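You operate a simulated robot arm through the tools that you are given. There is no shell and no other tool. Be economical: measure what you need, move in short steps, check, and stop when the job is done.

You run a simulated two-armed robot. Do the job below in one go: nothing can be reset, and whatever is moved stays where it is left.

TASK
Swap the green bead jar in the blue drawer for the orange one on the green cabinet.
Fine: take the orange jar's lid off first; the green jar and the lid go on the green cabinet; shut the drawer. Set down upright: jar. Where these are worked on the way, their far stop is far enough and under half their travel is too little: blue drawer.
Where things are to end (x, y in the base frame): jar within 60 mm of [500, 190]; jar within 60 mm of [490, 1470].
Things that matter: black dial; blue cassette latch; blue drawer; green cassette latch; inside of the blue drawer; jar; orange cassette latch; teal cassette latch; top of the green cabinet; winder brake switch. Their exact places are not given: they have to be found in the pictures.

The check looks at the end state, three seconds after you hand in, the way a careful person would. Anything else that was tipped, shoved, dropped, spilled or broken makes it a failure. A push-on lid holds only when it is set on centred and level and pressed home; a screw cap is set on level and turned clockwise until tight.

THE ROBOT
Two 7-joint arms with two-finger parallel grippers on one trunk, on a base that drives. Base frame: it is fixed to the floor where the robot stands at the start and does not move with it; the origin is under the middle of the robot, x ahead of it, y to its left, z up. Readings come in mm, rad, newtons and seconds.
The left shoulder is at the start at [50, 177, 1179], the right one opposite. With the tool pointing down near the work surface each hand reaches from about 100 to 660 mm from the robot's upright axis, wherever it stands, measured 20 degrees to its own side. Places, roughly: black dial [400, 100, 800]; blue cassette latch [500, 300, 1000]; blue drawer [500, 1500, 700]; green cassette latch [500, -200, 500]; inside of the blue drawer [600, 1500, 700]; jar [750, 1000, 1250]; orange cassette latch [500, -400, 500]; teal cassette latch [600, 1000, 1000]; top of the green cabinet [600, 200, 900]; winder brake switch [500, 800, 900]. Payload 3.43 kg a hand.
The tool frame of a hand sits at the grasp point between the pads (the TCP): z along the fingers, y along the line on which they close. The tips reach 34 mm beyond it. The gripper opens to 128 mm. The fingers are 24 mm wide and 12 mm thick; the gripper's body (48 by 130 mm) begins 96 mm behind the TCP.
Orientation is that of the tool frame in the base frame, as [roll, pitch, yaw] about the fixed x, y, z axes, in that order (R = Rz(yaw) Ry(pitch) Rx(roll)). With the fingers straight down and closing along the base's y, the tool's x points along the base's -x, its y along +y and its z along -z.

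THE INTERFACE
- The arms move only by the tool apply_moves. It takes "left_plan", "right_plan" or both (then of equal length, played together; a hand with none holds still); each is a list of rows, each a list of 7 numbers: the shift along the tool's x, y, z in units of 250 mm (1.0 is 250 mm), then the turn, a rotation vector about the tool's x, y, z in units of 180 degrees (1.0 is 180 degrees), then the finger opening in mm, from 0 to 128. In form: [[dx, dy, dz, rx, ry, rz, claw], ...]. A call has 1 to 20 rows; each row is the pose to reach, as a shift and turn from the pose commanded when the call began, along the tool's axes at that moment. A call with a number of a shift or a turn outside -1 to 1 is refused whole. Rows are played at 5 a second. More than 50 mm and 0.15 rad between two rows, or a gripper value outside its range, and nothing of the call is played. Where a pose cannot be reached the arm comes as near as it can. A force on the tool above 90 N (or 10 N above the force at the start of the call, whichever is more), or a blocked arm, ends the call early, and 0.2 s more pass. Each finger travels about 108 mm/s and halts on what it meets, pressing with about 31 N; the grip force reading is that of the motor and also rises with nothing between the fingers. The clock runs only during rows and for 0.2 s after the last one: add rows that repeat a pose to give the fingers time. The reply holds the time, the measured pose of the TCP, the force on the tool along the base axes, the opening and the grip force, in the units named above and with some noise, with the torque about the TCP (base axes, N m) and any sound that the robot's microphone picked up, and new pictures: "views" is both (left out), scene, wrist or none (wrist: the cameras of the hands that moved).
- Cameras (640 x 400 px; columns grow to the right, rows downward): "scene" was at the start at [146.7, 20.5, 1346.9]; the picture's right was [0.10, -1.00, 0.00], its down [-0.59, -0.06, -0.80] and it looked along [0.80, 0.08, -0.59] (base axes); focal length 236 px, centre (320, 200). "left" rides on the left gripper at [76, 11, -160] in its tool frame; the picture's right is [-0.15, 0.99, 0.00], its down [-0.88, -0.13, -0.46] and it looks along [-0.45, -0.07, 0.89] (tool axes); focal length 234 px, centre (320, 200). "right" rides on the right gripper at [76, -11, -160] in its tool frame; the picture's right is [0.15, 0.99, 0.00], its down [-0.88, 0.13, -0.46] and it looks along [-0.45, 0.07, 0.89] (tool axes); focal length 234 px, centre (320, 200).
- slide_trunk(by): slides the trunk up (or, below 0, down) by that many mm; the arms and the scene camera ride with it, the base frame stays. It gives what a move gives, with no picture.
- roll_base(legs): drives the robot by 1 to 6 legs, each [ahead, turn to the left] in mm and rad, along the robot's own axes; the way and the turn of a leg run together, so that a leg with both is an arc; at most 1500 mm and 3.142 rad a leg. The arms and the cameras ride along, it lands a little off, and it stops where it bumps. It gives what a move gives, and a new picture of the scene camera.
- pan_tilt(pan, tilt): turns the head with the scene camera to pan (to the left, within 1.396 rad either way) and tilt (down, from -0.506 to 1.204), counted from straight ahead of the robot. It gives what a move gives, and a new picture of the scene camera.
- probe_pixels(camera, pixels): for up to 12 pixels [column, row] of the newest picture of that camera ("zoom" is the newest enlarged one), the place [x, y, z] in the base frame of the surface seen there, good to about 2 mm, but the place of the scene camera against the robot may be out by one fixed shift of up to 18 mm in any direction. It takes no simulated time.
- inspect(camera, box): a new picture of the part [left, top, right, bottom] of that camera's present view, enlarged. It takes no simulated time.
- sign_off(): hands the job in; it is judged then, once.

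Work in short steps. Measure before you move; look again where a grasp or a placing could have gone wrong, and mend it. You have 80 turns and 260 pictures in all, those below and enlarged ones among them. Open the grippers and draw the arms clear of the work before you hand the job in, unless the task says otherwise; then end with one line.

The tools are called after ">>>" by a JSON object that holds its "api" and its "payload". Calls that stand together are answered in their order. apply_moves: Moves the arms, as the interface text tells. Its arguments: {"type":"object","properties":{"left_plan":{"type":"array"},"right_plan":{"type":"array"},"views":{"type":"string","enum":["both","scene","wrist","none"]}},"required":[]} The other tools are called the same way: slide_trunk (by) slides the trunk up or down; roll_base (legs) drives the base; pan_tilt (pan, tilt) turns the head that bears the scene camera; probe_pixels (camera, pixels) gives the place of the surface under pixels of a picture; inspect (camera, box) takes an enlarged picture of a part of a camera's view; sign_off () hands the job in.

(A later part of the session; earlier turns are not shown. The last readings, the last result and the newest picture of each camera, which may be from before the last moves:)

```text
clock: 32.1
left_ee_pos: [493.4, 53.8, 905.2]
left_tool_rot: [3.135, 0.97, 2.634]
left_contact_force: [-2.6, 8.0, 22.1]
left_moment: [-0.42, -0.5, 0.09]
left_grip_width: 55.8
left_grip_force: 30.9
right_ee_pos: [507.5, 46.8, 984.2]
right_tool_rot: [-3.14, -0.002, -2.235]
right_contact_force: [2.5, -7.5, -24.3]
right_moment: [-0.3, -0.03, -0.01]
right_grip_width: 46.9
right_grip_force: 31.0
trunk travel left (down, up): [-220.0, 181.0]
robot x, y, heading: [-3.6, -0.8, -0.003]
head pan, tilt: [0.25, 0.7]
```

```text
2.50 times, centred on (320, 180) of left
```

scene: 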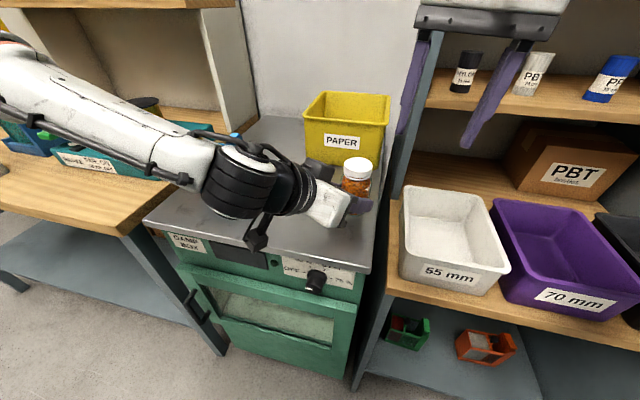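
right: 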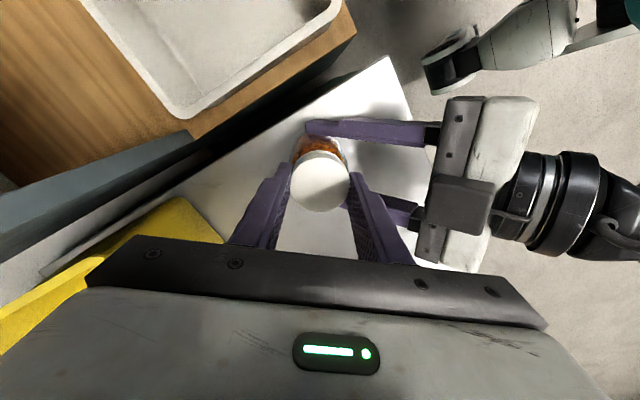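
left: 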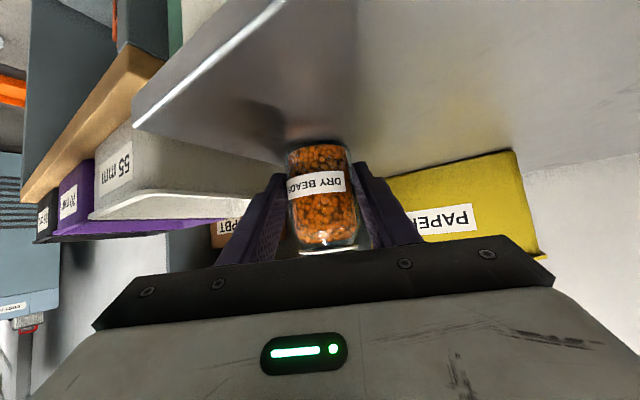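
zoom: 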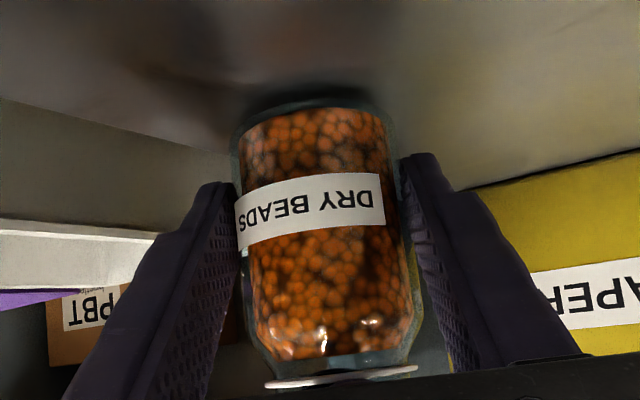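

The jar body seems to be drawn along (lid at 971), so it still is threaded. Lower, release, and turn back further (≈122°) for a longer stroke.

>>> {"api": "apply_moves", "payload": {"right_plan": [[0, 0, 0.026, 0, 0, 0, 30], [0, 0, 0.026, 0, 0, 0, 66], [0, 0, 0.026, 0, 0, 0, 66], [0, 0, 0.026, 0, 0, 0.046, 66], [0, 0, 0.026, 0, 0, 0.092, 66], [0, 0, 0.026, 0, 0, 0.138, 66], [0, 0, 0.026, 0, 0, 0.184, 66], [0, 0, 0.026, 0, 0, 0.23, 66], [0, 0, 0.026, 0, 0, 0.276, 66], [0, 0, 0.026, 0, 0, 0.322, 66], [0, 0, 0.026, 0, 0, 0.368, 66], [0, 0, 0.026, 0, 0, 0.414, 66], [0, 0, 0.026, 0, 0, 0.46, 66], [0, 0, 0.026, 0, 0, 0.506, 66], [0, 0, 0.026, 0, 0, 0.552, 66], [0, 0, 0.026, 0, 0, 0.598, 66], [0, 0, 0.026, 0, 0, 0.64, 66], [0, 0, 0.026, 0, 0, 0.68, 66], [0, 0, 0.026, 0, 0, 0.68, 66]], "views": "wrist"}}

```text
clock: 36.1
left_ee_pos: [492.2, 55.4, 903.9]
left_tool_rot: [3.138, 0.962, 2.637]
left_contact_force: [0.0, -0.3, -1.4]
left_moment: [0.04, 0.04, 0.04]
left_grip_width: 56.0
left_grip_force: 30.1
right_ee_pos: [506.7, 47.2, 977.4]
right_tool_rot: [3.139, 0.0, 1.912]
right_contact_force: [-0.5, 0.9, 0.4]
right_moment: [0.02, 0.03, 0.02]
right_grip_width: 66.1
right_grip_force: 0.0
trunk travel left (down, up): [-220.0, 181.0]
robot x, y, heading: [-0.2, 0.1, -0.001]
head pan, tilt: [0.25, 0.7]
```

right: 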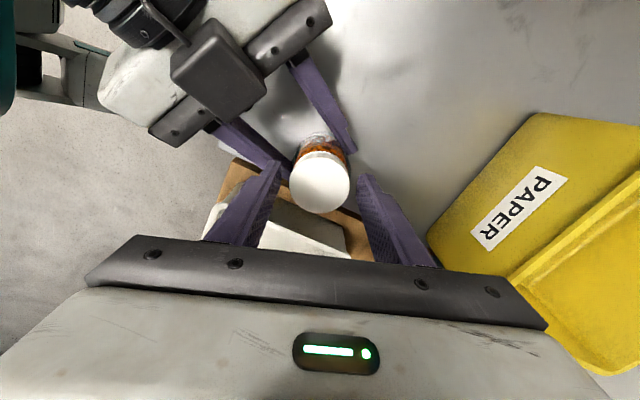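

Full stroke reached. Re-measure lid height and centre.

>>> {"api": "probe_pixels", "payload": {"camera": "right", "pixels": [[319, 186], [291, 186], [347, 186], [319, 162], [319, 210]]}}

>>> {"api": "inspect", "payload": {"camera": "right", "box": [270, 110, 380, 220]}}

```text
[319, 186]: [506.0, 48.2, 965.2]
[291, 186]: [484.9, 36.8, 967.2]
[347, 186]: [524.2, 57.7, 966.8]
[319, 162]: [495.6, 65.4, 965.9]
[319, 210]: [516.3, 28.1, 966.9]
```

```text
3.64 times, centred on (325, 165) of right
```

zoom: 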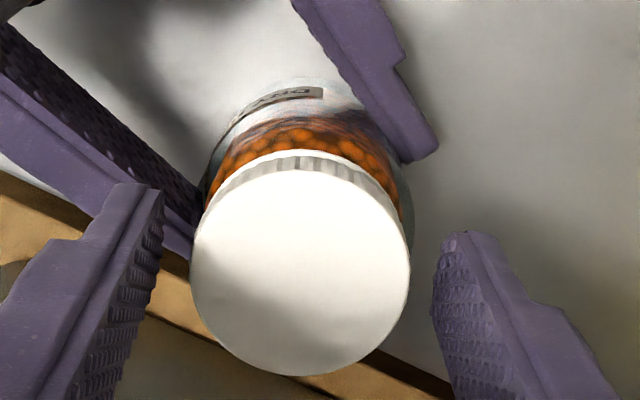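

Lid top has risen to about 966. Close and twist 122° CCW.

>>> {"api": "apply_moves", "payload": {"right_plan": [[0, 0, 0, 0, 0, 0, 40], [0, 0, 0, 0, 0, 0, 30], [0, 0, 0, 0, 0, 0, 30], [0, 0, 0, 0, 0, -0.046, 30], [0, 0, -0.001, 0, 0, -0.092, 30], [0, 0, -0.002, 0, 0, -0.138, 30], [0, 0, -0.003, 0, 0, -0.184, 30], [0, 0, -0.004, 0, 0, -0.23, 30], [0, 0, -0.004, 0, 0, -0.276, 30], [0, 0, -0.005, 0, 0, -0.322, 30], [0, 0, -0.005, 0, 0, -0.368, 30], [0, 0, -0.006, 0, 0, -0.414, 30], [0, 0, -0.006, 0, 0, -0.46, 30], [0, 0, -0.007, 0, 0, -0.506, 30], [0, 0, -0.007, 0, 0, -0.552, 30], [0, 0, -0.008, 0, 0, -0.598, 30], [0, 0, -0.008, 0, 0, -0.64, 30], [0, 0, -0.008, 0, 0, -0.68, 30], [0, 0, -0.008, 0, 0, -0.68, 30]], "views": "none"}}

```text
clock: 40.1
left_ee_pos: [492.6, 55.7, 903.2]
left_tool_rot: [3.138, 0.962, 2.638]
left_contact_force: [3.8, 3.5, 0.5]
left_moment: [0.39, 0.04, 0.11]
left_grip_width: 55.9
left_grip_force: 30.5
right_ee_pos: [507.2, 48.0, 980.4]
right_tool_rot: [-3.14, 0.003, -2.234]
right_contact_force: [-4.4, -2.7, -2.6]
right_moment: [-0.65, 0.29, 0.02]
right_grip_width: 46.2
right_grip_force: 31.2
trunk travel left (down, up): [-220.0, 181.0]
robot x, y, heading: [-0.4, -0.7, 0.001]
head pan, tilt: [0.25, 0.7]
```

Small upward pull to test again.

>>> {"api": "apply_moves", "payload": {"right_plan": [[0, 0, -0.01, 0, 0, 0, 30], [0, 0, -0.02, 0, 0, 0, 30], [0, 0, -0.02, 0, 0, 0, 30]], "views": "none"}}

```text
clock: 41.0
left_ee_pos: [493.5, 54.7, 906.7]
left_tool_rot: [3.135, 0.972, 2.634]
left_contact_force: [-2.5, 3.8, 22.2]
left_moment: [-0.18, -0.41, 0.01]
left_grip_width: 55.9
left_grip_force: 30.9
right_ee_pos: [507.9, 46.3, 983.6]
right_tool_rot: [-3.137, -0.001, -2.234]
right_contact_force: [2.9, -3.5, -22.9]
right_moment: [-0.25, -0.1, -0.01]
right_grip_width: 46.6
right_grip_force: 30.9
trunk travel left (down, up): [-220.0, 181.0]
robot x, y, heading: [-4.3, -2.0, 0.0]
head pan, tilt: [0.25, 0.7]
```

Still held. Another cycle: lower, release, turn back.

>>> {"api": "apply_moves", "payload": {"right_plan": [[0, 0, 0.018, 0, 0, 0, 30], [0, 0, 0.018, 0, 0, 0, 66], [0, 0, 0.018, 0, 0, 0, 66], [0, 0, 0.018, 0, 0, 0.046, 66], [0, 0, 0.018, 0, 0, 0.092, 66], [0, 0, 0.018, 0, 0, 0.138, 66], [0, 0, 0.018, 0, 0, 0.184, 66], [0, 0, 0.018, 0, 0, 0.23, 66], [0, 0, 0.018, 0, 0, 0.276, 66], [0, 0, 0.018, 0, 0, 0.322, 66], [0, 0, 0.018, 0, 0, 0.368, 66], [0, 0, 0.018, 0, 0, 0.414, 66], [0, 0, 0.018, 0, 0, 0.46, 66], [0, 0, 0.018, 0, 0, 0.506, 66], [0, 0, 0.018, 0, 0, 0.552, 66], [0, 0, 0.018, 0, 0, 0.598, 66], [0, 0, 0.018, 0, 0, 0.64, 66], [0, 0, 0.018, 0, 0, 0.68, 66], [0, 0, 0.018, 0, 0, 0.68, 66]], "views": "wrist"}}

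>>> {"api": "probe_pixels", "payload": {"camera": "right", "pixels": [[319, 186], [291, 186], [347, 186], [319, 162], [319, 210]]}}

>>> {"api": "inspect", "payload": {"camera": "scene", "box": [320, 120, 400, 220]}}

```text
clock: 45.0
left_ee_pos: [493.0, 54.9, 901.2]
left_tool_rot: [3.139, 0.96, 2.637]
left_contact_force: [-0.2, 0.0, -1.5]
left_moment: [0.04, 0.05, 0.0]
left_grip_width: 55.8
left_grip_force: 30.9
right_ee_pos: [507.2, 47.9, 981.4]
right_tool_rot: [3.138, 0.0, 1.911]
right_contact_force: [-0.1, 0.9, 0.3]
right_moment: [0.01, 0.04, 0.0]
right_grip_width: 66.0
right_grip_force: 0.0
trunk travel left (down, up): [-220.0, 181.0]
robot x, y, heading: [0.3, 0.8, 0.001]
head pan, tilt: [0.25, 0.7]
```

right: 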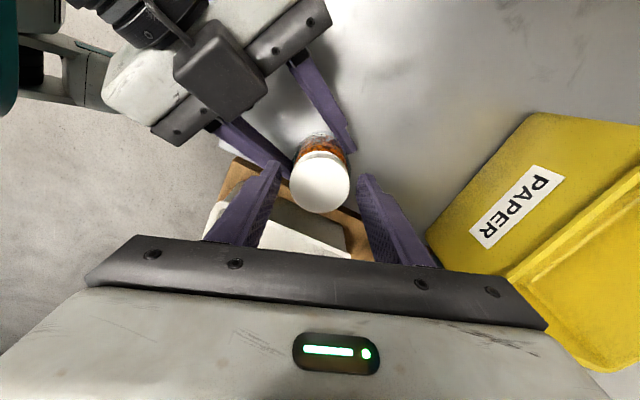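

```text
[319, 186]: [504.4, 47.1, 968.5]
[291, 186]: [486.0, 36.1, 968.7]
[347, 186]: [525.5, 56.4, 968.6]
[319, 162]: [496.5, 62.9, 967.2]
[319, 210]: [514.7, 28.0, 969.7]
```

```text
4.00 times, centred on (360, 170) of scene
```

zoom: 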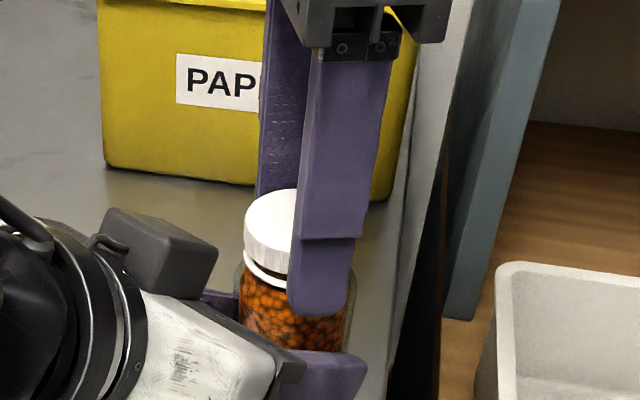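

Lid is now at 968.5 with a gap above the collar: it is unscrewing. Another 122° twist.

>>> {"api": "apply_moves", "payload": {"right_plan": [[0, 0, 0.004, 0, 0, 0, 40], [0, 0, 0.004, 0, 0, 0, 30], [0, 0, 0.004, 0, 0, 0, 30], [0, 0, 0.004, 0, 0, -0.046, 30], [0, 0, 0.003, 0, 0, -0.092, 30], [0, 0, 0.002, 0, 0, -0.138, 30], [0, 0, 0.001, 0, 0, -0.184, 30], [0, 0, 0.0, 0, 0, -0.23, 30], [0, 0, -0.001, 0, 0, -0.276, 30], [0, 0, -0.002, 0, 0, -0.322, 30], [0, 0, -0.003, 0, 0, -0.368, 30], [0, 0, -0.004, 0, 0, -0.414, 30], [0, 0, -0.004, 0, 0, -0.46, 30], [0, 0, -0.005, 0, 0, -0.506, 30], [0, 0, -0.005, 0, 0, -0.552, 30], [0, 0, -0.006, 0, 0, -0.598, 30], [0, 0, -0.006, 0, 0, -0.64, 30], [0, 0, -0.006, 0, 0, -0.68, 30], [0, 0, -0.012, 0, 0, -0.68, 30], [0, 0, -0.02, 0, 0, -0.68, 30]], "views": "none"}}

```text
clock: 49.1
left_ee_pos: [492.0, 54.8, 902.8]
left_tool_rot: [3.136, 0.962, 2.638]
left_contact_force: [0.1, 0.2, -1.6]
left_moment: [0.02, 0.04, 0.02]
left_grip_width: 56.1
left_grip_force: 30.5
right_ee_pos: [506.7, 48.9, 984.6]
right_tool_rot: [-3.139, 0.003, -2.231]
right_contact_force: [-0.2, -0.7, -0.9]
right_moment: [-0.03, 0.0, 0.02]
right_grip_width: 46.6
right_grip_force: 31.4
trunk travel left (down, up): [-220.0, 181.0]
robot x, y, heading: [-1.6, 3.2, 0.001]
head pan, tilt: [0.25, 0.7]
```

Forces dropped to nil: the lid is free. Lift it 80 mm and look.

>>> {"api": "apply_moves", "payload": {"right_plan": [[0, 0, -0.08, 0, 0, 0, 30], [0, 0, -0.2, 0, 0, 0, 30], [0, 0, -0.32, 0, 0, 0, 30], [0, 0, -0.32, 0, 0, 0, 30]], "views": "both"}}

```text
clock: 50.1
left_ee_pos: [491.8, 54.7, 902.5]
left_tool_rot: [3.138, 0.961, 2.636]
left_contact_force: [0.0, -0.1, -2.1]
left_moment: [0.02, 0.05, 0.0]
left_grip_width: 55.9
left_grip_force: 30.8
right_ee_pos: [487.4, 42.9, 1059.0]
right_tool_rot: [-3.137, 0.003, -2.236]
right_contact_force: [-0.4, 0.7, 0.0]
right_moment: [0.02, 0.0, -0.02]
right_grip_width: 46.6
right_grip_force: 31.0
right hand out of reach, approached as far as the arm can: row 1, 2, 3, 4
trunk travel left (down, up): [-220.0, 181.0]
robot x, y, heading: [1.9, -1.0, 0.0]
head pan, tilt: [0.25, 0.7]
```

scene: 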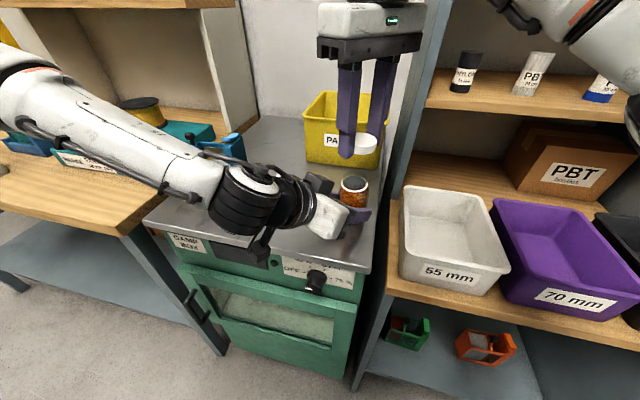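
right: 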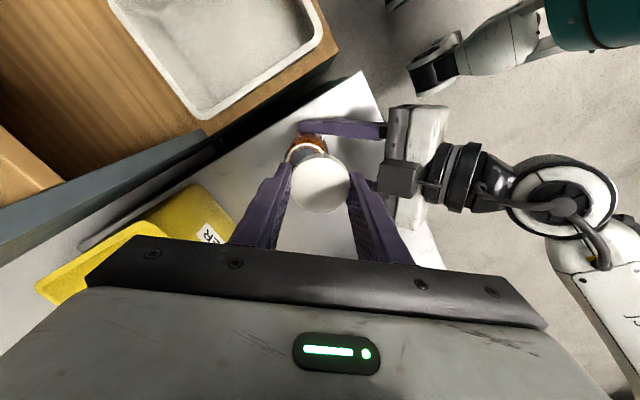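

Lid is off, jar upright and held. Move the jar with the left hand to about (515,170) to make room for the lid.

>>> {"api": "apply_moves", "payload": {"left_plan": [[-0.033, 0, -0.023, 0, 0, 0, 35], [-0.0655, 0, -0.0459, 0, 0, 0, 35], [-0.044, 0.11, -0.077, 0, 0, 0, 35], [-0.022, 0.22, -0.108, 0, 0, 0, 35], [0, 0.33, -0.139, 0, 0, 0, 35], [0.0215, 0.442, -0.1705, 0, 0, 0, 35], [0.0215, 0.442, -0.1705, 0, 0, 0, 35], [0.055, 0.442, -0.147, 0, 0, 0, 35], [0.087, 0.442, -0.1246, 0, 0, 0, 35], [0.096, 0.442, -0.118, 0, 0, 0, 35], [0.096, 0.442, -0.118, 0, 0, 0, 35]], "views": "scene"}}

```text
clock: 52.5
left_ee_pos: [512.7, 169.9, 901.0]
left_tool_rot: [3.137, 0.962, 2.635]
left_contact_force: [0.5, 0.2, -1.1]
left_moment: [0.0, 0.0, 0.01]
left_grip_width: 55.7
left_grip_force: 31.0
right_ee_pos: [486.7, 43.4, 1058.5]
right_tool_rot: [-3.138, 0.005, -2.235]
right_contact_force: [0.3, 1.2, -0.4]
right_moment: [-0.01, -0.01, 0.0]
right_grip_width: 46.6
right_grip_force: 31.1
trunk travel left (down, up): [-220.0, 181.0]
robot x, y, heading: [-2.2, -0.7, -0.005]
head pan, tilt: [0.25, 0.7]
```

scene: 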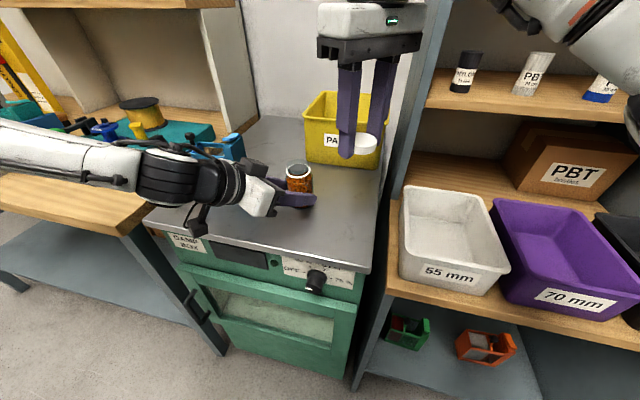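

Not touching yet; lower the jar a few more mm, and meanwhile lower the lid toward the cabinet at (487,43).

>>> {"api": "apply_moves", "payload": {"left_plan": [[0.0066, 0, 0.0046, 0, 0, 0, 35], [0.013, 0, 0.0092, 0, 0, 0, 35], [0.018, 0, 0.0126, 0, 0, 0, 35], [0.018, 0, 0.0126, 0, 0, 0, 35]], "right_plan": [[0, 0, 0.15, 0, 0, 0, 30], [0, 0, 0.3, 0, 0, 0, 30], [0, 0, 0.45, 0, 0, 0, 30], [0, 0, 0.592, 0, 0, 0, 30]], "views": "none"}}

```text
clock: 53.5
left_ee_pos: [512.4, 168.5, 898.6]
left_tool_rot: [3.134, 0.968, 2.633]
left_contact_force: [4.7, -0.3, 19.5]
left_moment: [-0.06, -0.01, 0.03]
left_grip_width: 56.5
left_grip_force: 31.0
right_ee_pos: [487.6, 42.9, 909.5]
right_tool_rot: [-3.138, 0.005, -2.235]
right_contact_force: [-0.5, 0.3, -0.1]
right_moment: [-0.02, -0.03, 0.01]
right_grip_width: 46.4
right_grip_force: 31.2
trunk travel left (down, up): [-220.0, 181.0]
robot x, y, heading: [-4.3, -0.2, 0.002]
head pan, tilt: [0.25, 0.7]
```

Jar rests (19 N). Ease and open the left hand; lower the lid in small steps to contact.

>>> {"api": "apply_moves", "payload": {"left_plan": [[-0.006, 0, -0.004, 0, 0, 0, 35], [-0.006, 0, -0.004, 0, 0, 0, 62], [-0.006, 0, -0.004, 0, 0, 0, 80], [-0.006, 0, -0.004, 0, 0, 0, 80], [-0.006, 0, -0.004, 0, 0, 0, 80], [-0.006, 0, -0.004, 0, 0, 0, 80]], "right_plan": [[0, 0, 0.02, 0, 0, 0, 30], [0, 0, 0.036, 0, 0, 0, 30], [0, 0, 0.046, 0, 0, 0, 30], [0, 0, 0.054, 0, 0, 0, 30], [0, 0, 0.061, 0, 0, 0, 30], [0, 0, 0.061, 0, 0, 0, 30]], "views": "wrist"}}

```text
clock: 55.0
left_ee_pos: [511.3, 169.9, 895.8]
left_tool_rot: [3.137, 0.961, 2.638]
left_contact_force: [-0.7, -0.6, -0.1]
left_moment: [-0.01, -0.01, -0.02]
left_grip_width: 80.1
left_grip_force: 0.1
right_ee_pos: [488.1, 43.8, 894.7]
right_tool_rot: [-3.138, 0.003, -2.235]
right_contact_force: [0.2, -0.1, -0.3]
right_moment: [0.0, -0.02, 0.0]
right_grip_width: 46.6
right_grip_force: 31.1
trunk travel left (down, up): [-220.0, 181.0]
robot x, y, heading: [0.4, 0.2, 0.003]
head pan, tilt: [0.25, 0.7]
```

right: 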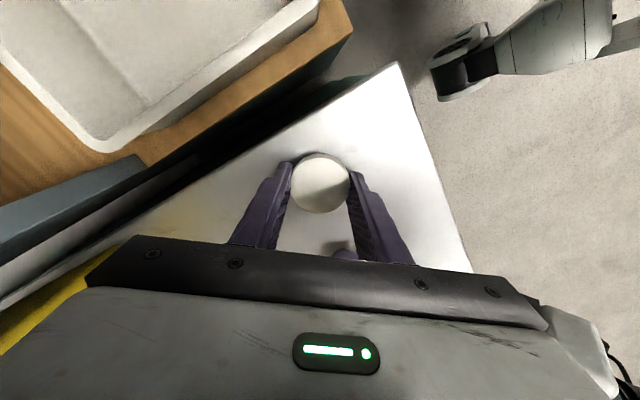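
left: 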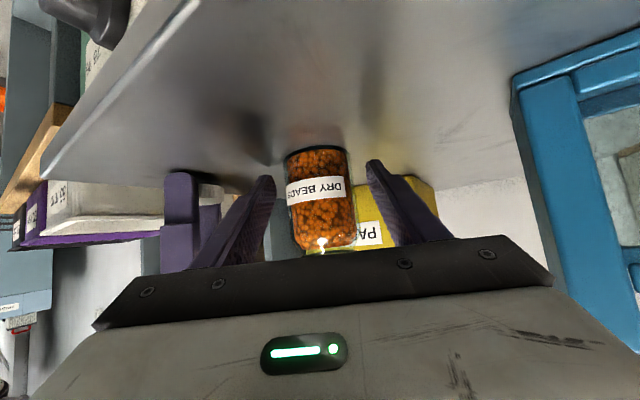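

Lower the lid 2 mm more and release; left hand withdraws straight back along its axis.

>>> {"api": "apply_moves", "payload": {"left_plan": [[0, 0, -0.1, 0, 0, 0, 80], [0, 0, -0.22, 0, 0, 0, 80], [0, 0, -0.36, 0, 0, 0, 80], [0, 0, -0.52, 0, 0, 0, 80], [0, 0, -0.6, 0, 0, 0, 80]], "right_plan": [[0, 0, 0.004, 0, 0, 0, 30], [0, 0, 0.008, 0, 0, 0, 30], [0, 0, 0.008, 0, 0, 0, 52], [0, 0, 0.008, 0, 0, 0, 70], [0, 0, 0.008, 0, 0, 0, 70]], "views": "wrist"}}

```text
clock: 56.1
left_ee_pos: [416.2, 233.6, 987.2]
left_tool_rot: [-3.14, 0.959, 2.638]
left_contact_force: [0.4, -0.2, -0.5]
left_moment: [0.0, -0.01, -0.01]
left_grip_width: 79.7
left_grip_force: 0.1
left hand out of reach, approached as far as the arm can: row 4, 5
right_ee_pos: [488.7, 44.7, 893.9]
right_tool_rot: [-3.138, 0.003, -2.232]
right_contact_force: [0.9, -1.7, 8.9]
right_moment: [0.11, 0.3, 0.04]
right_grip_width: 68.6
right_grip_force: 0.0
trunk travel left (down, up): [-220.0, 181.0]
robot x, y, heading: [-0.1, -1.6, -0.0]
head pan, tilt: [0.25, 0.7]
```

right: 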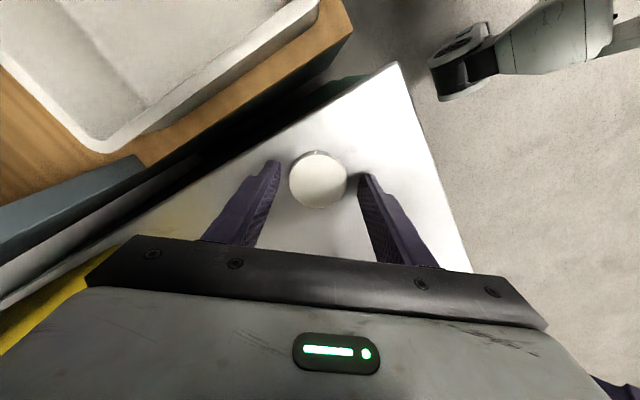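
left: 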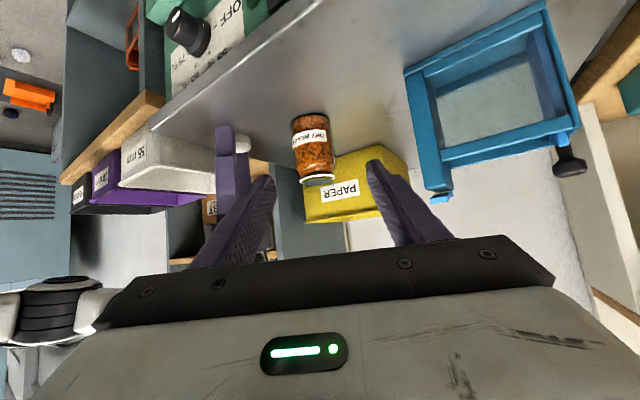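

Lid is on the cabinet. Raise the right hand clear, and measure the open jar from the left camera.

>>> {"api": "apply_moves", "payload": {"right_plan": [[0, 0, -0.15, 0, 0, 0, 70], [0, 0, -0.3, 0, 0, 0, 70], [0, 0, -0.45, 0, 0, 0, 70], [0.0, 0, -0.6, 0, 0, 0.04, 70], [0.0, 0, -0.6, 0, 0, 0.08, 70], [0.0, 0, -0.6, 0, 0, 0.12, 70], [0.0, 0, -0.6, 0, 0, 0.16, 70], [0.0, 0, -0.6, 0, 0, 0.2, 70], [0.0, 0, -0.6, 0, 0, 0.24, 70], [0.0, 0, -0.6, 0, 0, 0.28, 70]], "views": "wrist"}}

>>> {"api": "probe_pixels", "payload": {"camera": "left", "pixels": [[291, 145], [312, 145], [333, 145], [317, 176], [303, 178], [333, 176], [317, 182], [310, 115]]}}

>>> {"api": "inspect", "payload": {"camera": "left", "box": [260, 90, 370, 200]}}

```text
clock: 58.4
left_ee_pos: [416.6, 234.6, 988.3]
left_tool_rot: [3.141, 0.96, 2.637]
left_contact_force: [1.0, -1.3, -1.0]
left_moment: [-0.03, 0.01, -0.01]
left_grip_width: 79.9
left_grip_force: 0.0
right_ee_pos: [487.6, 43.8, 1044.0]
right_tool_rot: [3.141, 0.003, -3.116]
right_contact_force: [-0.1, 0.1, 0.3]
right_moment: [0.01, 0.01, 0.0]
right_grip_width: 70.0
right_grip_force: 0.1
trunk travel left (down, up): [-220.0, 181.0]
robot x, y, heading: [0.6, -0.6, 0.003]
head pan, tilt: [0.25, 0.7]
```

right: 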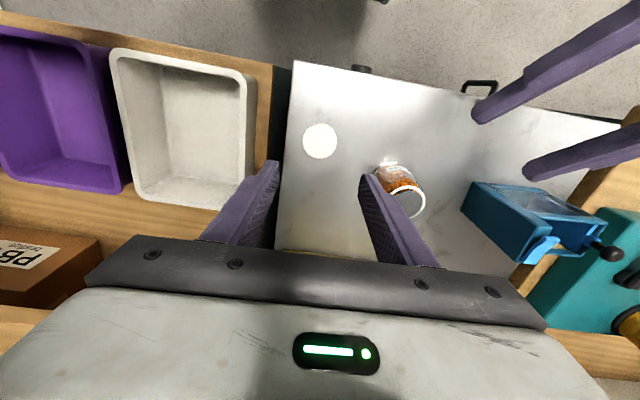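

```text
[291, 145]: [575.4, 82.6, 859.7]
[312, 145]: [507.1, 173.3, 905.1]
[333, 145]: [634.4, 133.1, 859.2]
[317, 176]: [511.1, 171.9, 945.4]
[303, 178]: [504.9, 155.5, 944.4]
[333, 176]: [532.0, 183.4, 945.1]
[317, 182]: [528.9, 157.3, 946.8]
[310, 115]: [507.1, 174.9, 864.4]
```

```text
3.64 times, centred on (315, 145) of left
```

zoom: 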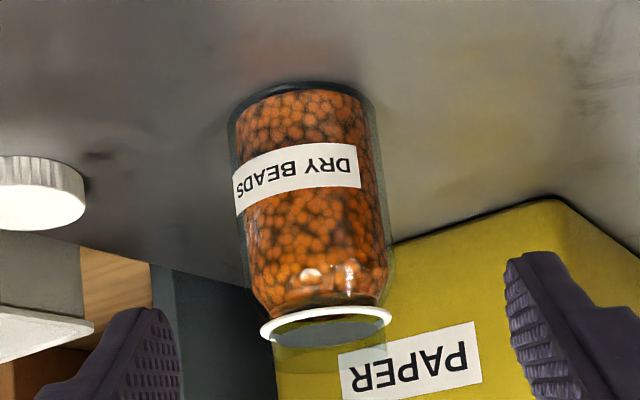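

Measure the jar top in the new right picture as a cross-check.

>>> {"api": "inspect", "payload": {"camera": "right", "box": [350, 140, 450, 240]}}

>>> {"api": "probe_pixels", "payload": {"camera": "zoom", "pixels": [[300, 300], [420, 300], [470, 290], [470, 380], [380, 350], [300, 180], [460, 230], [400, 430], [240, 150], [300, 120]]}}

```text
4.00 times, centred on (400, 190) of right
```

zoom: 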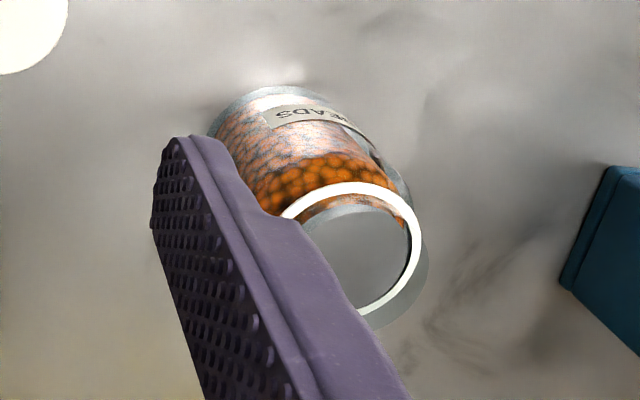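

```text
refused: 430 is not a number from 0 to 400
```

Probe ring points in the zoom.

>>> {"api": "probe_pixels", "payload": {"camera": "zoom", "pixels": [[348, 187], [396, 205], [415, 245], [408, 280], [368, 309], [294, 211], [320, 194]]}}

```text
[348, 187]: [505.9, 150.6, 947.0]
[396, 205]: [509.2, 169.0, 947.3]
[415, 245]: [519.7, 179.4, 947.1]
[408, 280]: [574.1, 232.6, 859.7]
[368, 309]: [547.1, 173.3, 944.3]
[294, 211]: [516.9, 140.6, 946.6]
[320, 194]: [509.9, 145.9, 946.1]
```

Jar axis ≈ (527,160). Raise the left hand while turning it back to vertical.

>>> {"api": "apply_moves", "payload": {"left_plan": [[-0.08, 0, -0.01, 0, 0.0382, 0, 90], [-0.16, 0, -0.02, 0, 0.0764, 0, 95], [-0.24, 0, -0.025, 0, 0.1146, 0, 95], [-0.32, 0, -0.025, 0, 0.1528, 0, 95], [-0.4, 0, -0.025, 0, 0.191, 0, 95], [-0.48, -0.015, -0.025, 0, 0.2292, 0, 95], [-0.48, -0.015, -0.025, 0, 0.2674, 0, 95], [-0.48, -0.015, -0.025, 0, 0.3056, 0, 95], [-0.48, -0.015, -0.025, 0, 0.3056, 0, 95]], "right_plan": [[0, -0.1, 0, 0, 0, 0, 70], [0, -0.2, 0, 0, 0, 0, 70], [0, -0.3, 0, 0, 0, 0, 70], [0, -0.4, 0, 0, 0, 0, 70], [0, -0.5, 0, 0, 0, 0, 70], [0, -0.5, 0, 0, 0, 0, 70], [0, -0.5, 0, 0, 0, 0, 70], [0, -0.5, 0, 0, 0, 0, 70], [0, -0.5, 0, 0, 0, 0, 70]], "views": "wrist"}}

```text
clock: 60.4
left_ee_pos: [468.7, 199.2, 1089.3]
left_tool_rot: [3.136, 0.017, 2.636]
left_contact_force: [-0.4, 0.1, -0.2]
left_moment: [-0.01, -0.02, 0.02]
left_grip_width: 95.4
left_grip_force: 0.0
right_ee_pos: [491.6, -81.0, 1042.1]
right_tool_rot: [3.141, 0.004, -3.113]
right_contact_force: [0.6, -0.2, 0.3]
right_moment: [0.0, 0.01, 0.01]
right_grip_width: 70.3
right_grip_force: 0.0
trunk travel left (down, up): [-220.0, 181.0]
robot x, y, heading: [-1.7, 0.1, -0.002]
head pan, tilt: [0.25, 0.7]
```

right: 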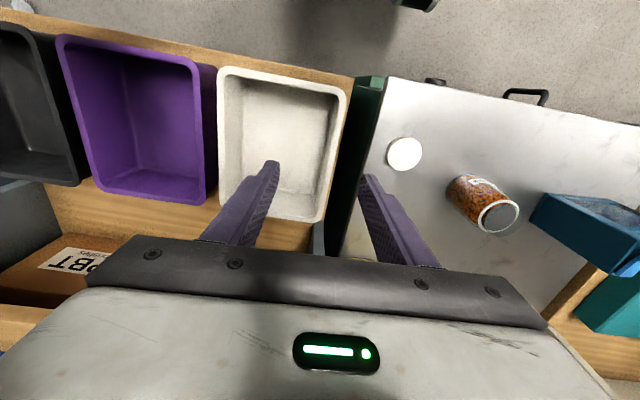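
left: 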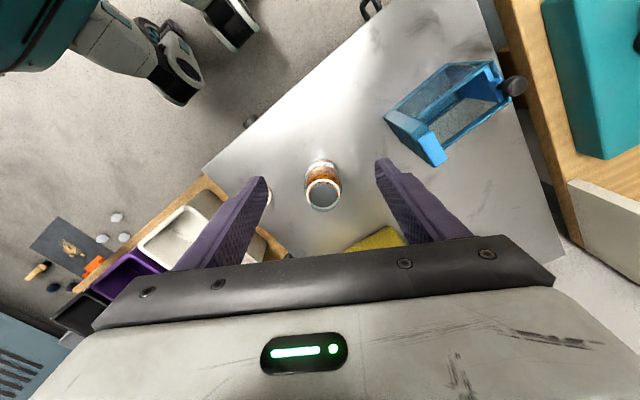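

Turn yaw to straight, centre over the jar and descend to z≈1010 for a check.

>>> {"api": "apply_moves", "payload": {"left_plan": [[-0.07, -0.006, 0.03, 0, 0.003, -0.04, 95], [-0.14, -0.012, 0.06, 0, 0.0054, -0.08, 95], [-0.21, -0.018, 0.12, 0, 0.0054, -0.12, 95], [-0.279, -0.024, 0.2, 0, 0.0054, -0.16, 95], [-0.279, -0.024, 0.316, 0, 0.0054, -0.16, 95], [-0.279, -0.024, 0.316, 0, 0.0054, -0.16, 95]], "views": "wrist"}}

```text
clock: 61.8
left_ee_pos: [500.1, 189.4, 999.5]
left_tool_rot: [3.138, -0.013, -3.135]
left_contact_force: [-0.1, -0.4, -0.5]
left_moment: [0.01, 0.02, 0.0]
left_grip_width: 95.0
left_grip_force: 0.2
left hand out of reach, approached as far as the arm can: row 1, 2, 3, 4, 5, 6
right_ee_pos: [492.1, -80.8, 1041.8]
right_tool_rot: [-3.141, 0.004, -3.113]
right_contact_force: [-0.2, 0.9, -0.1]
right_moment: [0.01, 0.02, 0.01]
right_grip_width: 70.0
right_grip_force: 0.1
trunk travel left (down, up): [-220.0, 181.0]
robot x, y, heading: [0.9, 3.6, -0.006]
head pan, tilt: [0.25, 0.7]
```

left: 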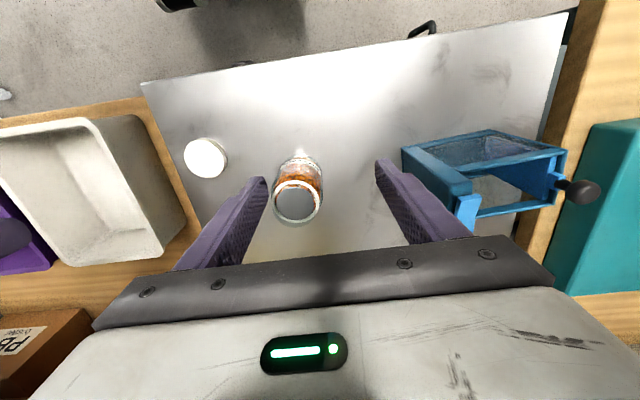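

Vertical reach is better with the trunk higher. Raise the trunk 130 mm.

>>> {"api": "slide_trunk", "payload": {"by": 130}}

```text
clock: 63.3
left_ee_pos: [498.0, 190.2, 1130.2]
left_tool_rot: [3.139, -0.015, -3.137]
left_contact_force: [0.6, -0.3, -0.1]
left_moment: [0.05, 0.0, -0.01]
left_grip_width: 95.0
left_grip_force: 0.0
right_ee_pos: [491.6, -81.0, 1172.5]
right_tool_rot: [-3.141, 0.005, -3.113]
right_contact_force: [-0.2, 0.1, -0.2]
right_moment: [0.0, -0.03, 0.0]
right_grip_width: 69.7
right_grip_force: 0.2
trunk travel left (down, up): [-350.0, 51.0]
robot x, y, heading: [-1.4, -4.7, 0.002]
head pan, tilt: [0.25, 0.7]
```

Now move over the jar and down to z≈1005.

>>> {"api": "apply_moves", "payload": {"left_plan": [[-0.056, -0.06, 0.05, 0, -0.0045, 0, 95], [-0.112, -0.12, 0.2, 0, -0.0045, 0, 95], [-0.112, -0.12, 0.36, 0, -0.0045, 0, 95], [-0.112, -0.12, 0.5, 0, -0.0045, 0, 95], [-0.112, -0.12, 0.5, 0, -0.0045, 0, 95]], "views": "wrist"}}

```text
clock: 64.5
left_ee_pos: [505.2, 181.7, 1006.2]
left_tool_rot: [3.14, 0.003, -3.136]
left_contact_force: [-0.1, 0.9, 0.5]
left_moment: [-0.05, 0.01, 0.01]
left_grip_width: 94.9
left_grip_force: 0.1
left hand out of reach, approached as far as the arm can: row 1, 2, 3, 4, 5
right_ee_pos: [490.5, -81.4, 1173.0]
right_tool_rot: [3.142, 0.003, -3.114]
right_contact_force: [-0.2, 0.2, -0.1]
right_moment: [-0.04, 0.03, 0.0]
right_grip_width: 69.9
right_grip_force: 0.1
trunk travel left (down, up): [-350.0, 51.0]
robot x, y, heading: [-3.1, -0.0, 0.01]
head pan, tilt: [0.25, 0.7]
```

left: 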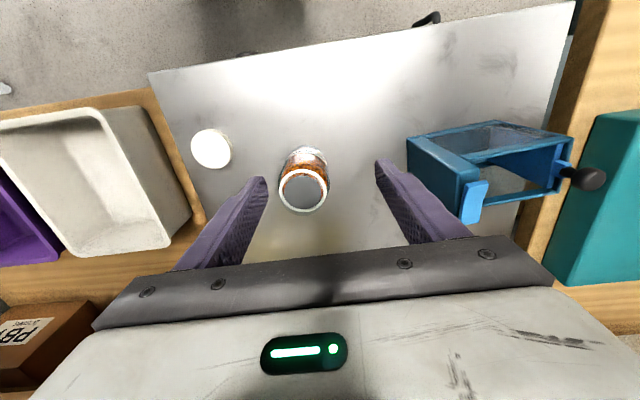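

Still short by ~30 mm. Raise the trunk the remaining 50 mm for a steeper arm, then try again with a bit of yaw.

>>> {"api": "slide_trunk", "payload": {"by": 50}}

>>> {"api": "apply_moves", "payload": {"left_plan": [[-0.03, -0.03, 0, 0, 0, 0.04, 95], [-0.06, -0.06, 0.06, 0, 0, 0.08, 95], [-0.088, -0.088, 0.13, 0, 0, 0.12, 95], [-0.088, -0.088, 0.2, 0, 0, 0.12, 95], [-0.088, -0.088, 0.2, 0, 0, 0.12, 95]], "views": "wrist"}}

```text
clock: 65.5
left_ee_pos: [505.5, 180.6, 1055.7]
left_tool_rot: [3.14, 0.002, -3.136]
left_contact_force: [0.1, 1.4, -0.3]
left_moment: [-0.02, 0.0, 0.02]
left_grip_width: 95.3
left_grip_force: 0.0
right_ee_pos: [492.7, -80.2, 1222.1]
right_tool_rot: [3.141, 0.004, -3.112]
right_contact_force: [-0.6, 0.7, 0.2]
right_moment: [0.01, 0.02, -0.01]
right_grip_width: 70.1
right_grip_force: 0.1
trunk travel left (down, up): [-400.0, 1.0]
robot x, y, heading: [1.4, 0.0, -0.002]
head pan, tilt: [0.25, 0.7]
```

```text
clock: 66.7
left_ee_pos: [501.5, 185.8, 1016.0]
left_tool_rot: [3.14, 0.001, 2.768]
left_contact_force: [0.2, -0.4, 0.2]
left_moment: [0.01, -0.01, 0.0]
left_grip_width: 95.3
left_grip_force: 0.1
left hand out of reach, approached as far as the arm can: row 1, 2, 3, 4, 5
right_ee_pos: [491.1, -80.1, 1223.0]
right_tool_rot: [3.14, 0.003, -3.112]
right_contact_force: [0.2, 0.2, -0.4]
right_moment: [-0.02, 0.04, -0.02]
right_grip_width: 69.9
right_grip_force: 0.0
trunk travel left (down, up): [-400.0, 1.0]
robot x, y, heading: [3.5, -2.6, -0.002]
head pan, tilt: [0.25, 0.7]
```

left: 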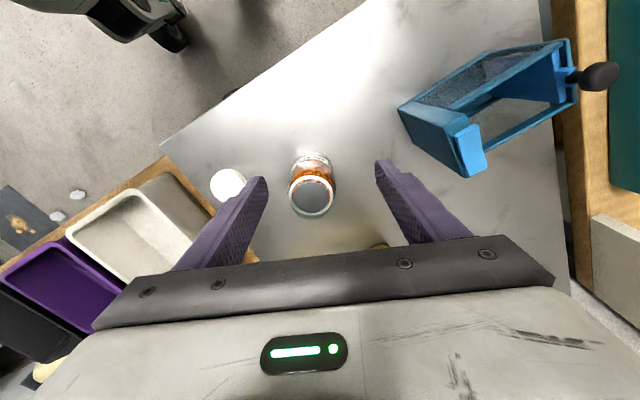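

The left arm can't go further inward here. Turning the base 0.2 rad right puts the jar to the left arm's own side; the tips (z≈982) stay above the jar.

>>> {"api": "roll_base", "payload": {"legs": [[0, -0.22]]}}

```text
clock: 67.8
left_ee_pos: [531.4, 71.5, 1017.5]
left_tool_rot: [3.139, 0.002, 2.551]
left_contact_force: [0.3, -1.4, 0.5]
left_moment: [0.01, -0.02, 0.02]
left_grip_width: 95.2
left_grip_force: 0.1
right_ee_pos: [462.3, -185.2, 1221.0]
right_tool_rot: [3.14, 0.005, 2.951]
right_contact_force: [-1.1, -0.9, -0.1]
right_moment: [0.01, -0.01, -0.04]
right_grip_width: 70.3
right_grip_force: 0.0
trunk travel left (down, up): [-400.0, 1.0]
robot x, y, heading: [2.6, -2.2, -0.218]
head pan, tilt: [0.25, 0.7]
```

scene: 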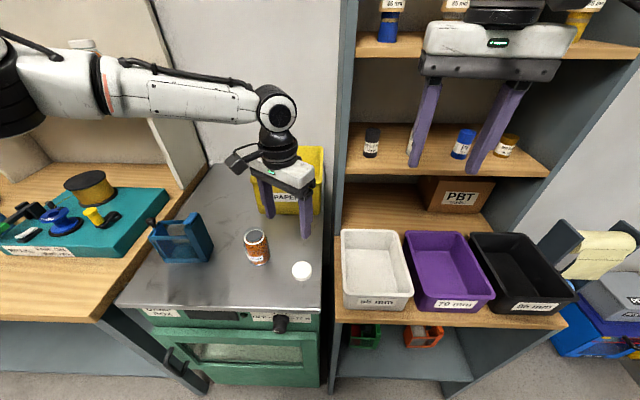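

Move over the jar axis, squaring the yaw with the robot.

>>> {"api": "apply_moves", "payload": {"left_plan": [[0.07, 0.095, 0, 0, 0, -0.04, 95], [0.14, 0.19, 0, 0, 0, -0.08, 95], [0.212, 0.287, 0, 0, 0, -0.118, 95], [0.212, 0.287, 0.03, 0, 0, -0.118, 95]], "views": "wrist"}}

```text
clock: 68.8
left_ee_pos: [526.0, 162.0, 1009.2]
left_tool_rot: [3.141, 0.003, 2.924]
left_contact_force: [0.4, -0.5, -0.5]
left_moment: [0.01, -0.02, 0.0]
left_grip_width: 95.0
left_grip_force: 0.0
right_ee_pos: [464.0, -185.0, 1222.3]
right_tool_rot: [3.141, 0.001, 2.95]
right_contact_force: [-0.4, 0.1, 0.2]
right_moment: [0.0, 0.04, 0.01]
right_grip_width: 70.0
right_grip_force: 0.1
trunk travel left (down, up): [-400.0, 1.0]
robot x, y, heading: [1.8, -1.2, -0.223]
head pan, tilt: [0.25, 0.7]
```

left: 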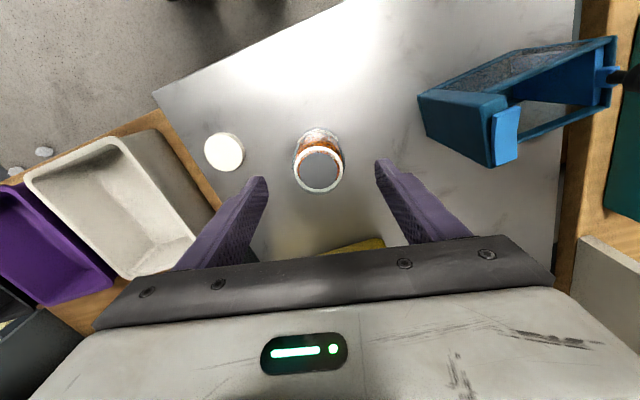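

Jar ring centred (320,171). Descend to z≈908 and close.

>>> {"api": "apply_moves", "payload": {"left_plan": [[-0.018, 0, 0.1, 0, 0, 0, 95], [-0.018, 0, 0.25, 0, 0, 0, 95], [-0.018, 0, 0.4, 0, 0, 0, 95], [-0.018, 0, 0.4, 0, 0, 0, 70], [-0.018, 0, 0.4, 0, 0, 0, 40], [-0.018, 0, 0.4, 0, 0, 0, 35], [-0.018, 0, 0.4, 0, 0, 0, 35]], "views": "wrist"}}

```text
clock: 70.4
left_ee_pos: [532.4, 161.9, 908.3]
left_tool_rot: [-3.141, 0.003, 2.92]
left_contact_force: [-0.1, -0.2, 0.0]
left_moment: [0.03, -0.03, 0.03]
left_grip_width: 56.9
left_grip_force: 31.0
right_ee_pos: [463.1, -185.1, 1222.6]
right_tool_rot: [3.141, 0.005, 2.951]
right_contact_force: [0.7, -0.1, -0.1]
right_moment: [0.04, -0.03, -0.02]
right_grip_width: 69.9
right_grip_force: 0.0
trunk travel left (down, up): [-400.0, 1.0]
robot x, y, heading: [0.8, -0.4, -0.222]
head pan, tilt: [0.25, 0.7]
```

left: 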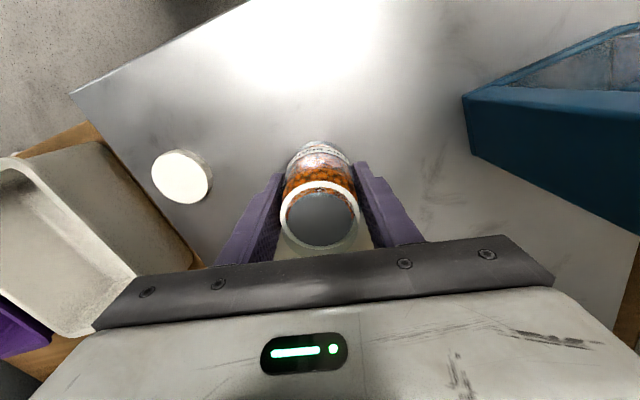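

Jar held (56.9 mm). Lift it 230 mm and draw it toward the robot for driving; right hand retracts as well.

>>> {"api": "apply_moves", "payload": {"left_plan": [[0, 0, -0.1, 0, 0, 0, 35], [0, 0, -0.25, 0, 0, 0, 35], [0, 0, -0.42, 0, 0, 0, 35], [0.05, 0, -0.6, 0, 0, 0, 35], [0.15, 0, -0.76, 0, 0, 0, 35], [0.28, 0, -0.88, 0, 0, 0, 35], [0.42, 0, -0.92, 0, 0, 0, 35], [0.54, 0, -0.92, 0, 0, 0, 35], [0.54, 0, -0.92, 0, 0, 0, 35]], "right_plan": [[0, 0, 0, 0, 0, 0, 70], [0.1, 0, 0, 0, 0, 0, 70], [0.2, 0, 0, 0, 0, 0, 70], [0.3, 0, 0, 0, 0, 0, 70], [0.4, 0, 0, 0, 0, 0, 70], [0.5, 0, 0, 0, 0, 0, 70], [0.5, 0, 0, 0, 0, 0, 70], [0.5, 0, 0, 0, 0, 0, 70], [0.5, 0, 0, 0, 0, 0, 70]], "views": "wrist"}}

>>> {"api": "pan_tilt", "payload": {"pan": 1.3, "tilt": 0.5}}

```text
clock: 72.4
left_ee_pos: [399.0, 189.9, 1137.9]
left_tool_rot: [3.14, 0.001, 2.923]
left_contact_force: [0.0, -0.2, -2.3]
left_moment: [-0.04, 0.01, 0.01]
left_grip_width: 56.7
left_grip_force: 31.1
right_ee_pos: [340.5, -160.0, 1223.7]
right_tool_rot: [3.141, 0.004, 2.95]
right_contact_force: [0.0, -0.2, -0.4]
right_moment: [0.01, 0.02, 0.01]
right_grip_width: 69.9
right_grip_force: 0.1
trunk travel left (down, up): [-400.0, 1.0]
robot x, y, heading: [-0.5, 0.6, -0.218]
head pan, tilt: [0.25, 0.7]
```

right: 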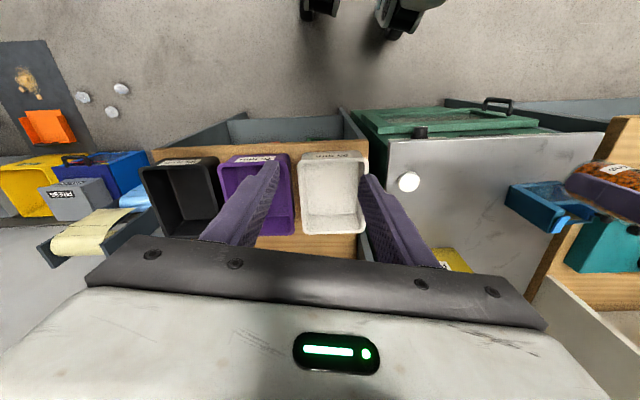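
left: 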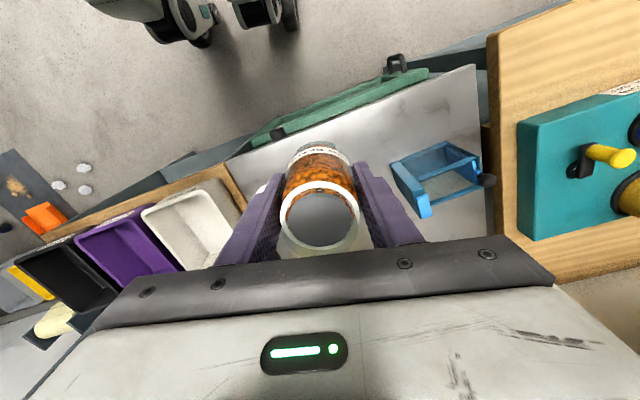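

```text
clock: 73.7
left_ee_pos: [399.1, 191.1, 1137.7]
left_tool_rot: [3.138, 0.003, 2.922]
left_contact_force: [0.1, -0.3, -1.6]
left_moment: [0.0, -0.02, 0.03]
left_grip_width: 57.0
left_grip_force: 31.2
right_ee_pos: [340.6, -160.5, 1223.7]
right_tool_rot: [-3.141, 0.003, 2.951]
right_contact_force: [0.2, 0.3, 0.0]
right_moment: [-0.03, 0.02, 0.03]
right_grip_width: 70.0
right_grip_force: 0.1
trunk travel left (down, up): [-400.0, 1.0]
robot x, y, heading: [0.4, -2.4, -0.221]
head pan, tilt: [1.3, 0.499]
```

scene: 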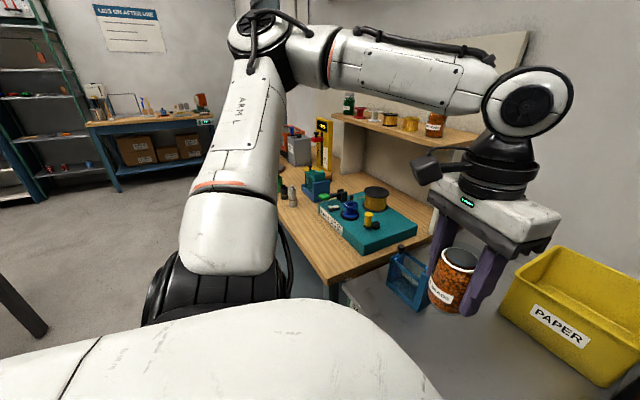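

Check where the table leg at lower left (30,310) is before driving.

>>> {"api": "probe_pixels", "payload": {"camera": "scene", "pixels": [[30, 320], [10, 290], [2, 275], [90, 130], [120, 180], [328, 280], [325, 120], [320, 140], [100, 240]]}}

>>> {"api": "pan_tilt", "payload": {"pan": 1.39, "tilt": 1.0}}

```text
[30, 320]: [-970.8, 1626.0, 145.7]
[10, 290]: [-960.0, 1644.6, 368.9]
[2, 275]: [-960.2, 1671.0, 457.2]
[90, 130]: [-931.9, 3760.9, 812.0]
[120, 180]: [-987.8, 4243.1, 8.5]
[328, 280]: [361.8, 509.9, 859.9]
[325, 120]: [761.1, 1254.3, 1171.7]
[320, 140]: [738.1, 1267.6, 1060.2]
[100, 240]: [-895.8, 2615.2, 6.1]
```

```text
clock: 74.7
left_ee_pos: [399.2, 191.3, 1138.3]
left_tool_rot: [3.14, 0.004, 2.922]
left_contact_force: [-0.2, -0.8, -1.8]
left_moment: [0.01, -0.04, 0.0]
left_grip_width: 56.9
left_grip_force: 31.2
right_ee_pos: [340.6, -160.8, 1223.6]
right_tool_rot: [3.14, 0.005, 2.952]
right_contact_force: [0.0, 0.8, 0.1]
right_moment: [0.01, 0.0, 0.0]
right_grip_width: 69.8
right_grip_force: 0.1
trunk travel left (down, up): [-400.0, 1.0]
robot x, y, heading: [1.0, -1.3, -0.219]
head pan, tilt: [1.389, 1.0]
```

scene: 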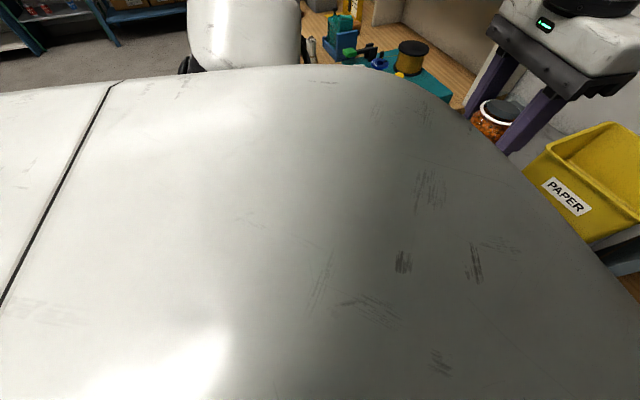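

Corridor is clear (table at x<-950). Face the head forward and drive to the drawer.

>>> {"api": "pan_tilt", "payload": {"pan": 0.0, "tilt": 0.85}}

>>> {"api": "roll_base", "payload": {"legs": [[0, 1.94], [1380, 0], [0, -1.72]]}}

```text
clock: 76.2
left_ee_pos: [398.9, 191.2, 1138.5]
left_tool_rot: [-3.141, 0.004, 2.921]
left_contact_force: [-0.1, 0.7, -1.7]
left_moment: [0.04, -0.01, 0.01]
left_grip_width: 57.0
left_grip_force: 31.0
right_ee_pos: [339.6, -160.0, 1222.9]
right_tool_rot: [3.14, 0.003, 2.951]
right_contact_force: [-0.7, 0.2, 0.7]
right_moment: [0.0, 0.06, 0.0]
right_grip_width: 70.0
right_grip_force: 0.0
trunk travel left (down, up): [-400.0, 1.0]
robot x, y, heading: [0.7, -1.4, -0.215]
head pan, tilt: [0.0, 0.85]
```

scene: 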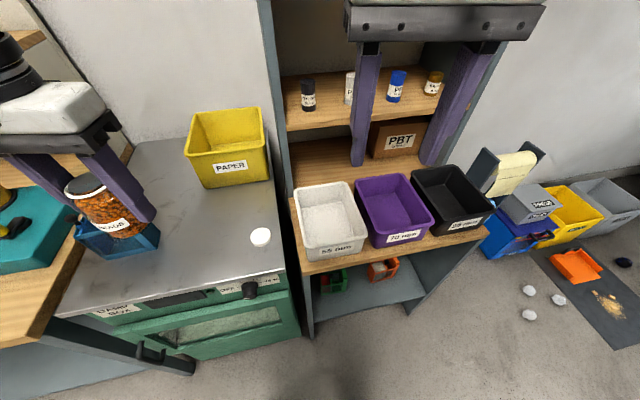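

```text
clock: 91.8
left_ee_pos: [173.1, 1638.6, 1139.3]
left_tool_rot: [3.141, 0.003, 3.128]
left_contact_force: [0.2, 0.4, -2.5]
left_moment: [0.02, -0.02, 0.0]
left_grip_width: 56.9
left_grip_force: 31.2
right_ee_pos: [187.5, 1282.9, 1223.1]
right_tool_rot: [3.14, 0.002, -3.126]
right_contact_force: [-0.2, -0.5, -1.3]
right_moment: [0.03, -0.04, 0.04]
right_grip_width: 69.9
right_grip_force: 0.0
trunk travel left (down, up): [-400.0, 1.0]
robot x, y, heading: [-179.7, 1371.5, -0.013]
head pan, tilt: [0.0, 0.85]
```

scene: 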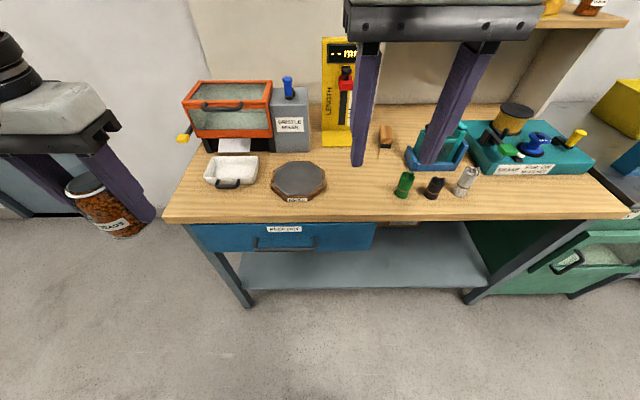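

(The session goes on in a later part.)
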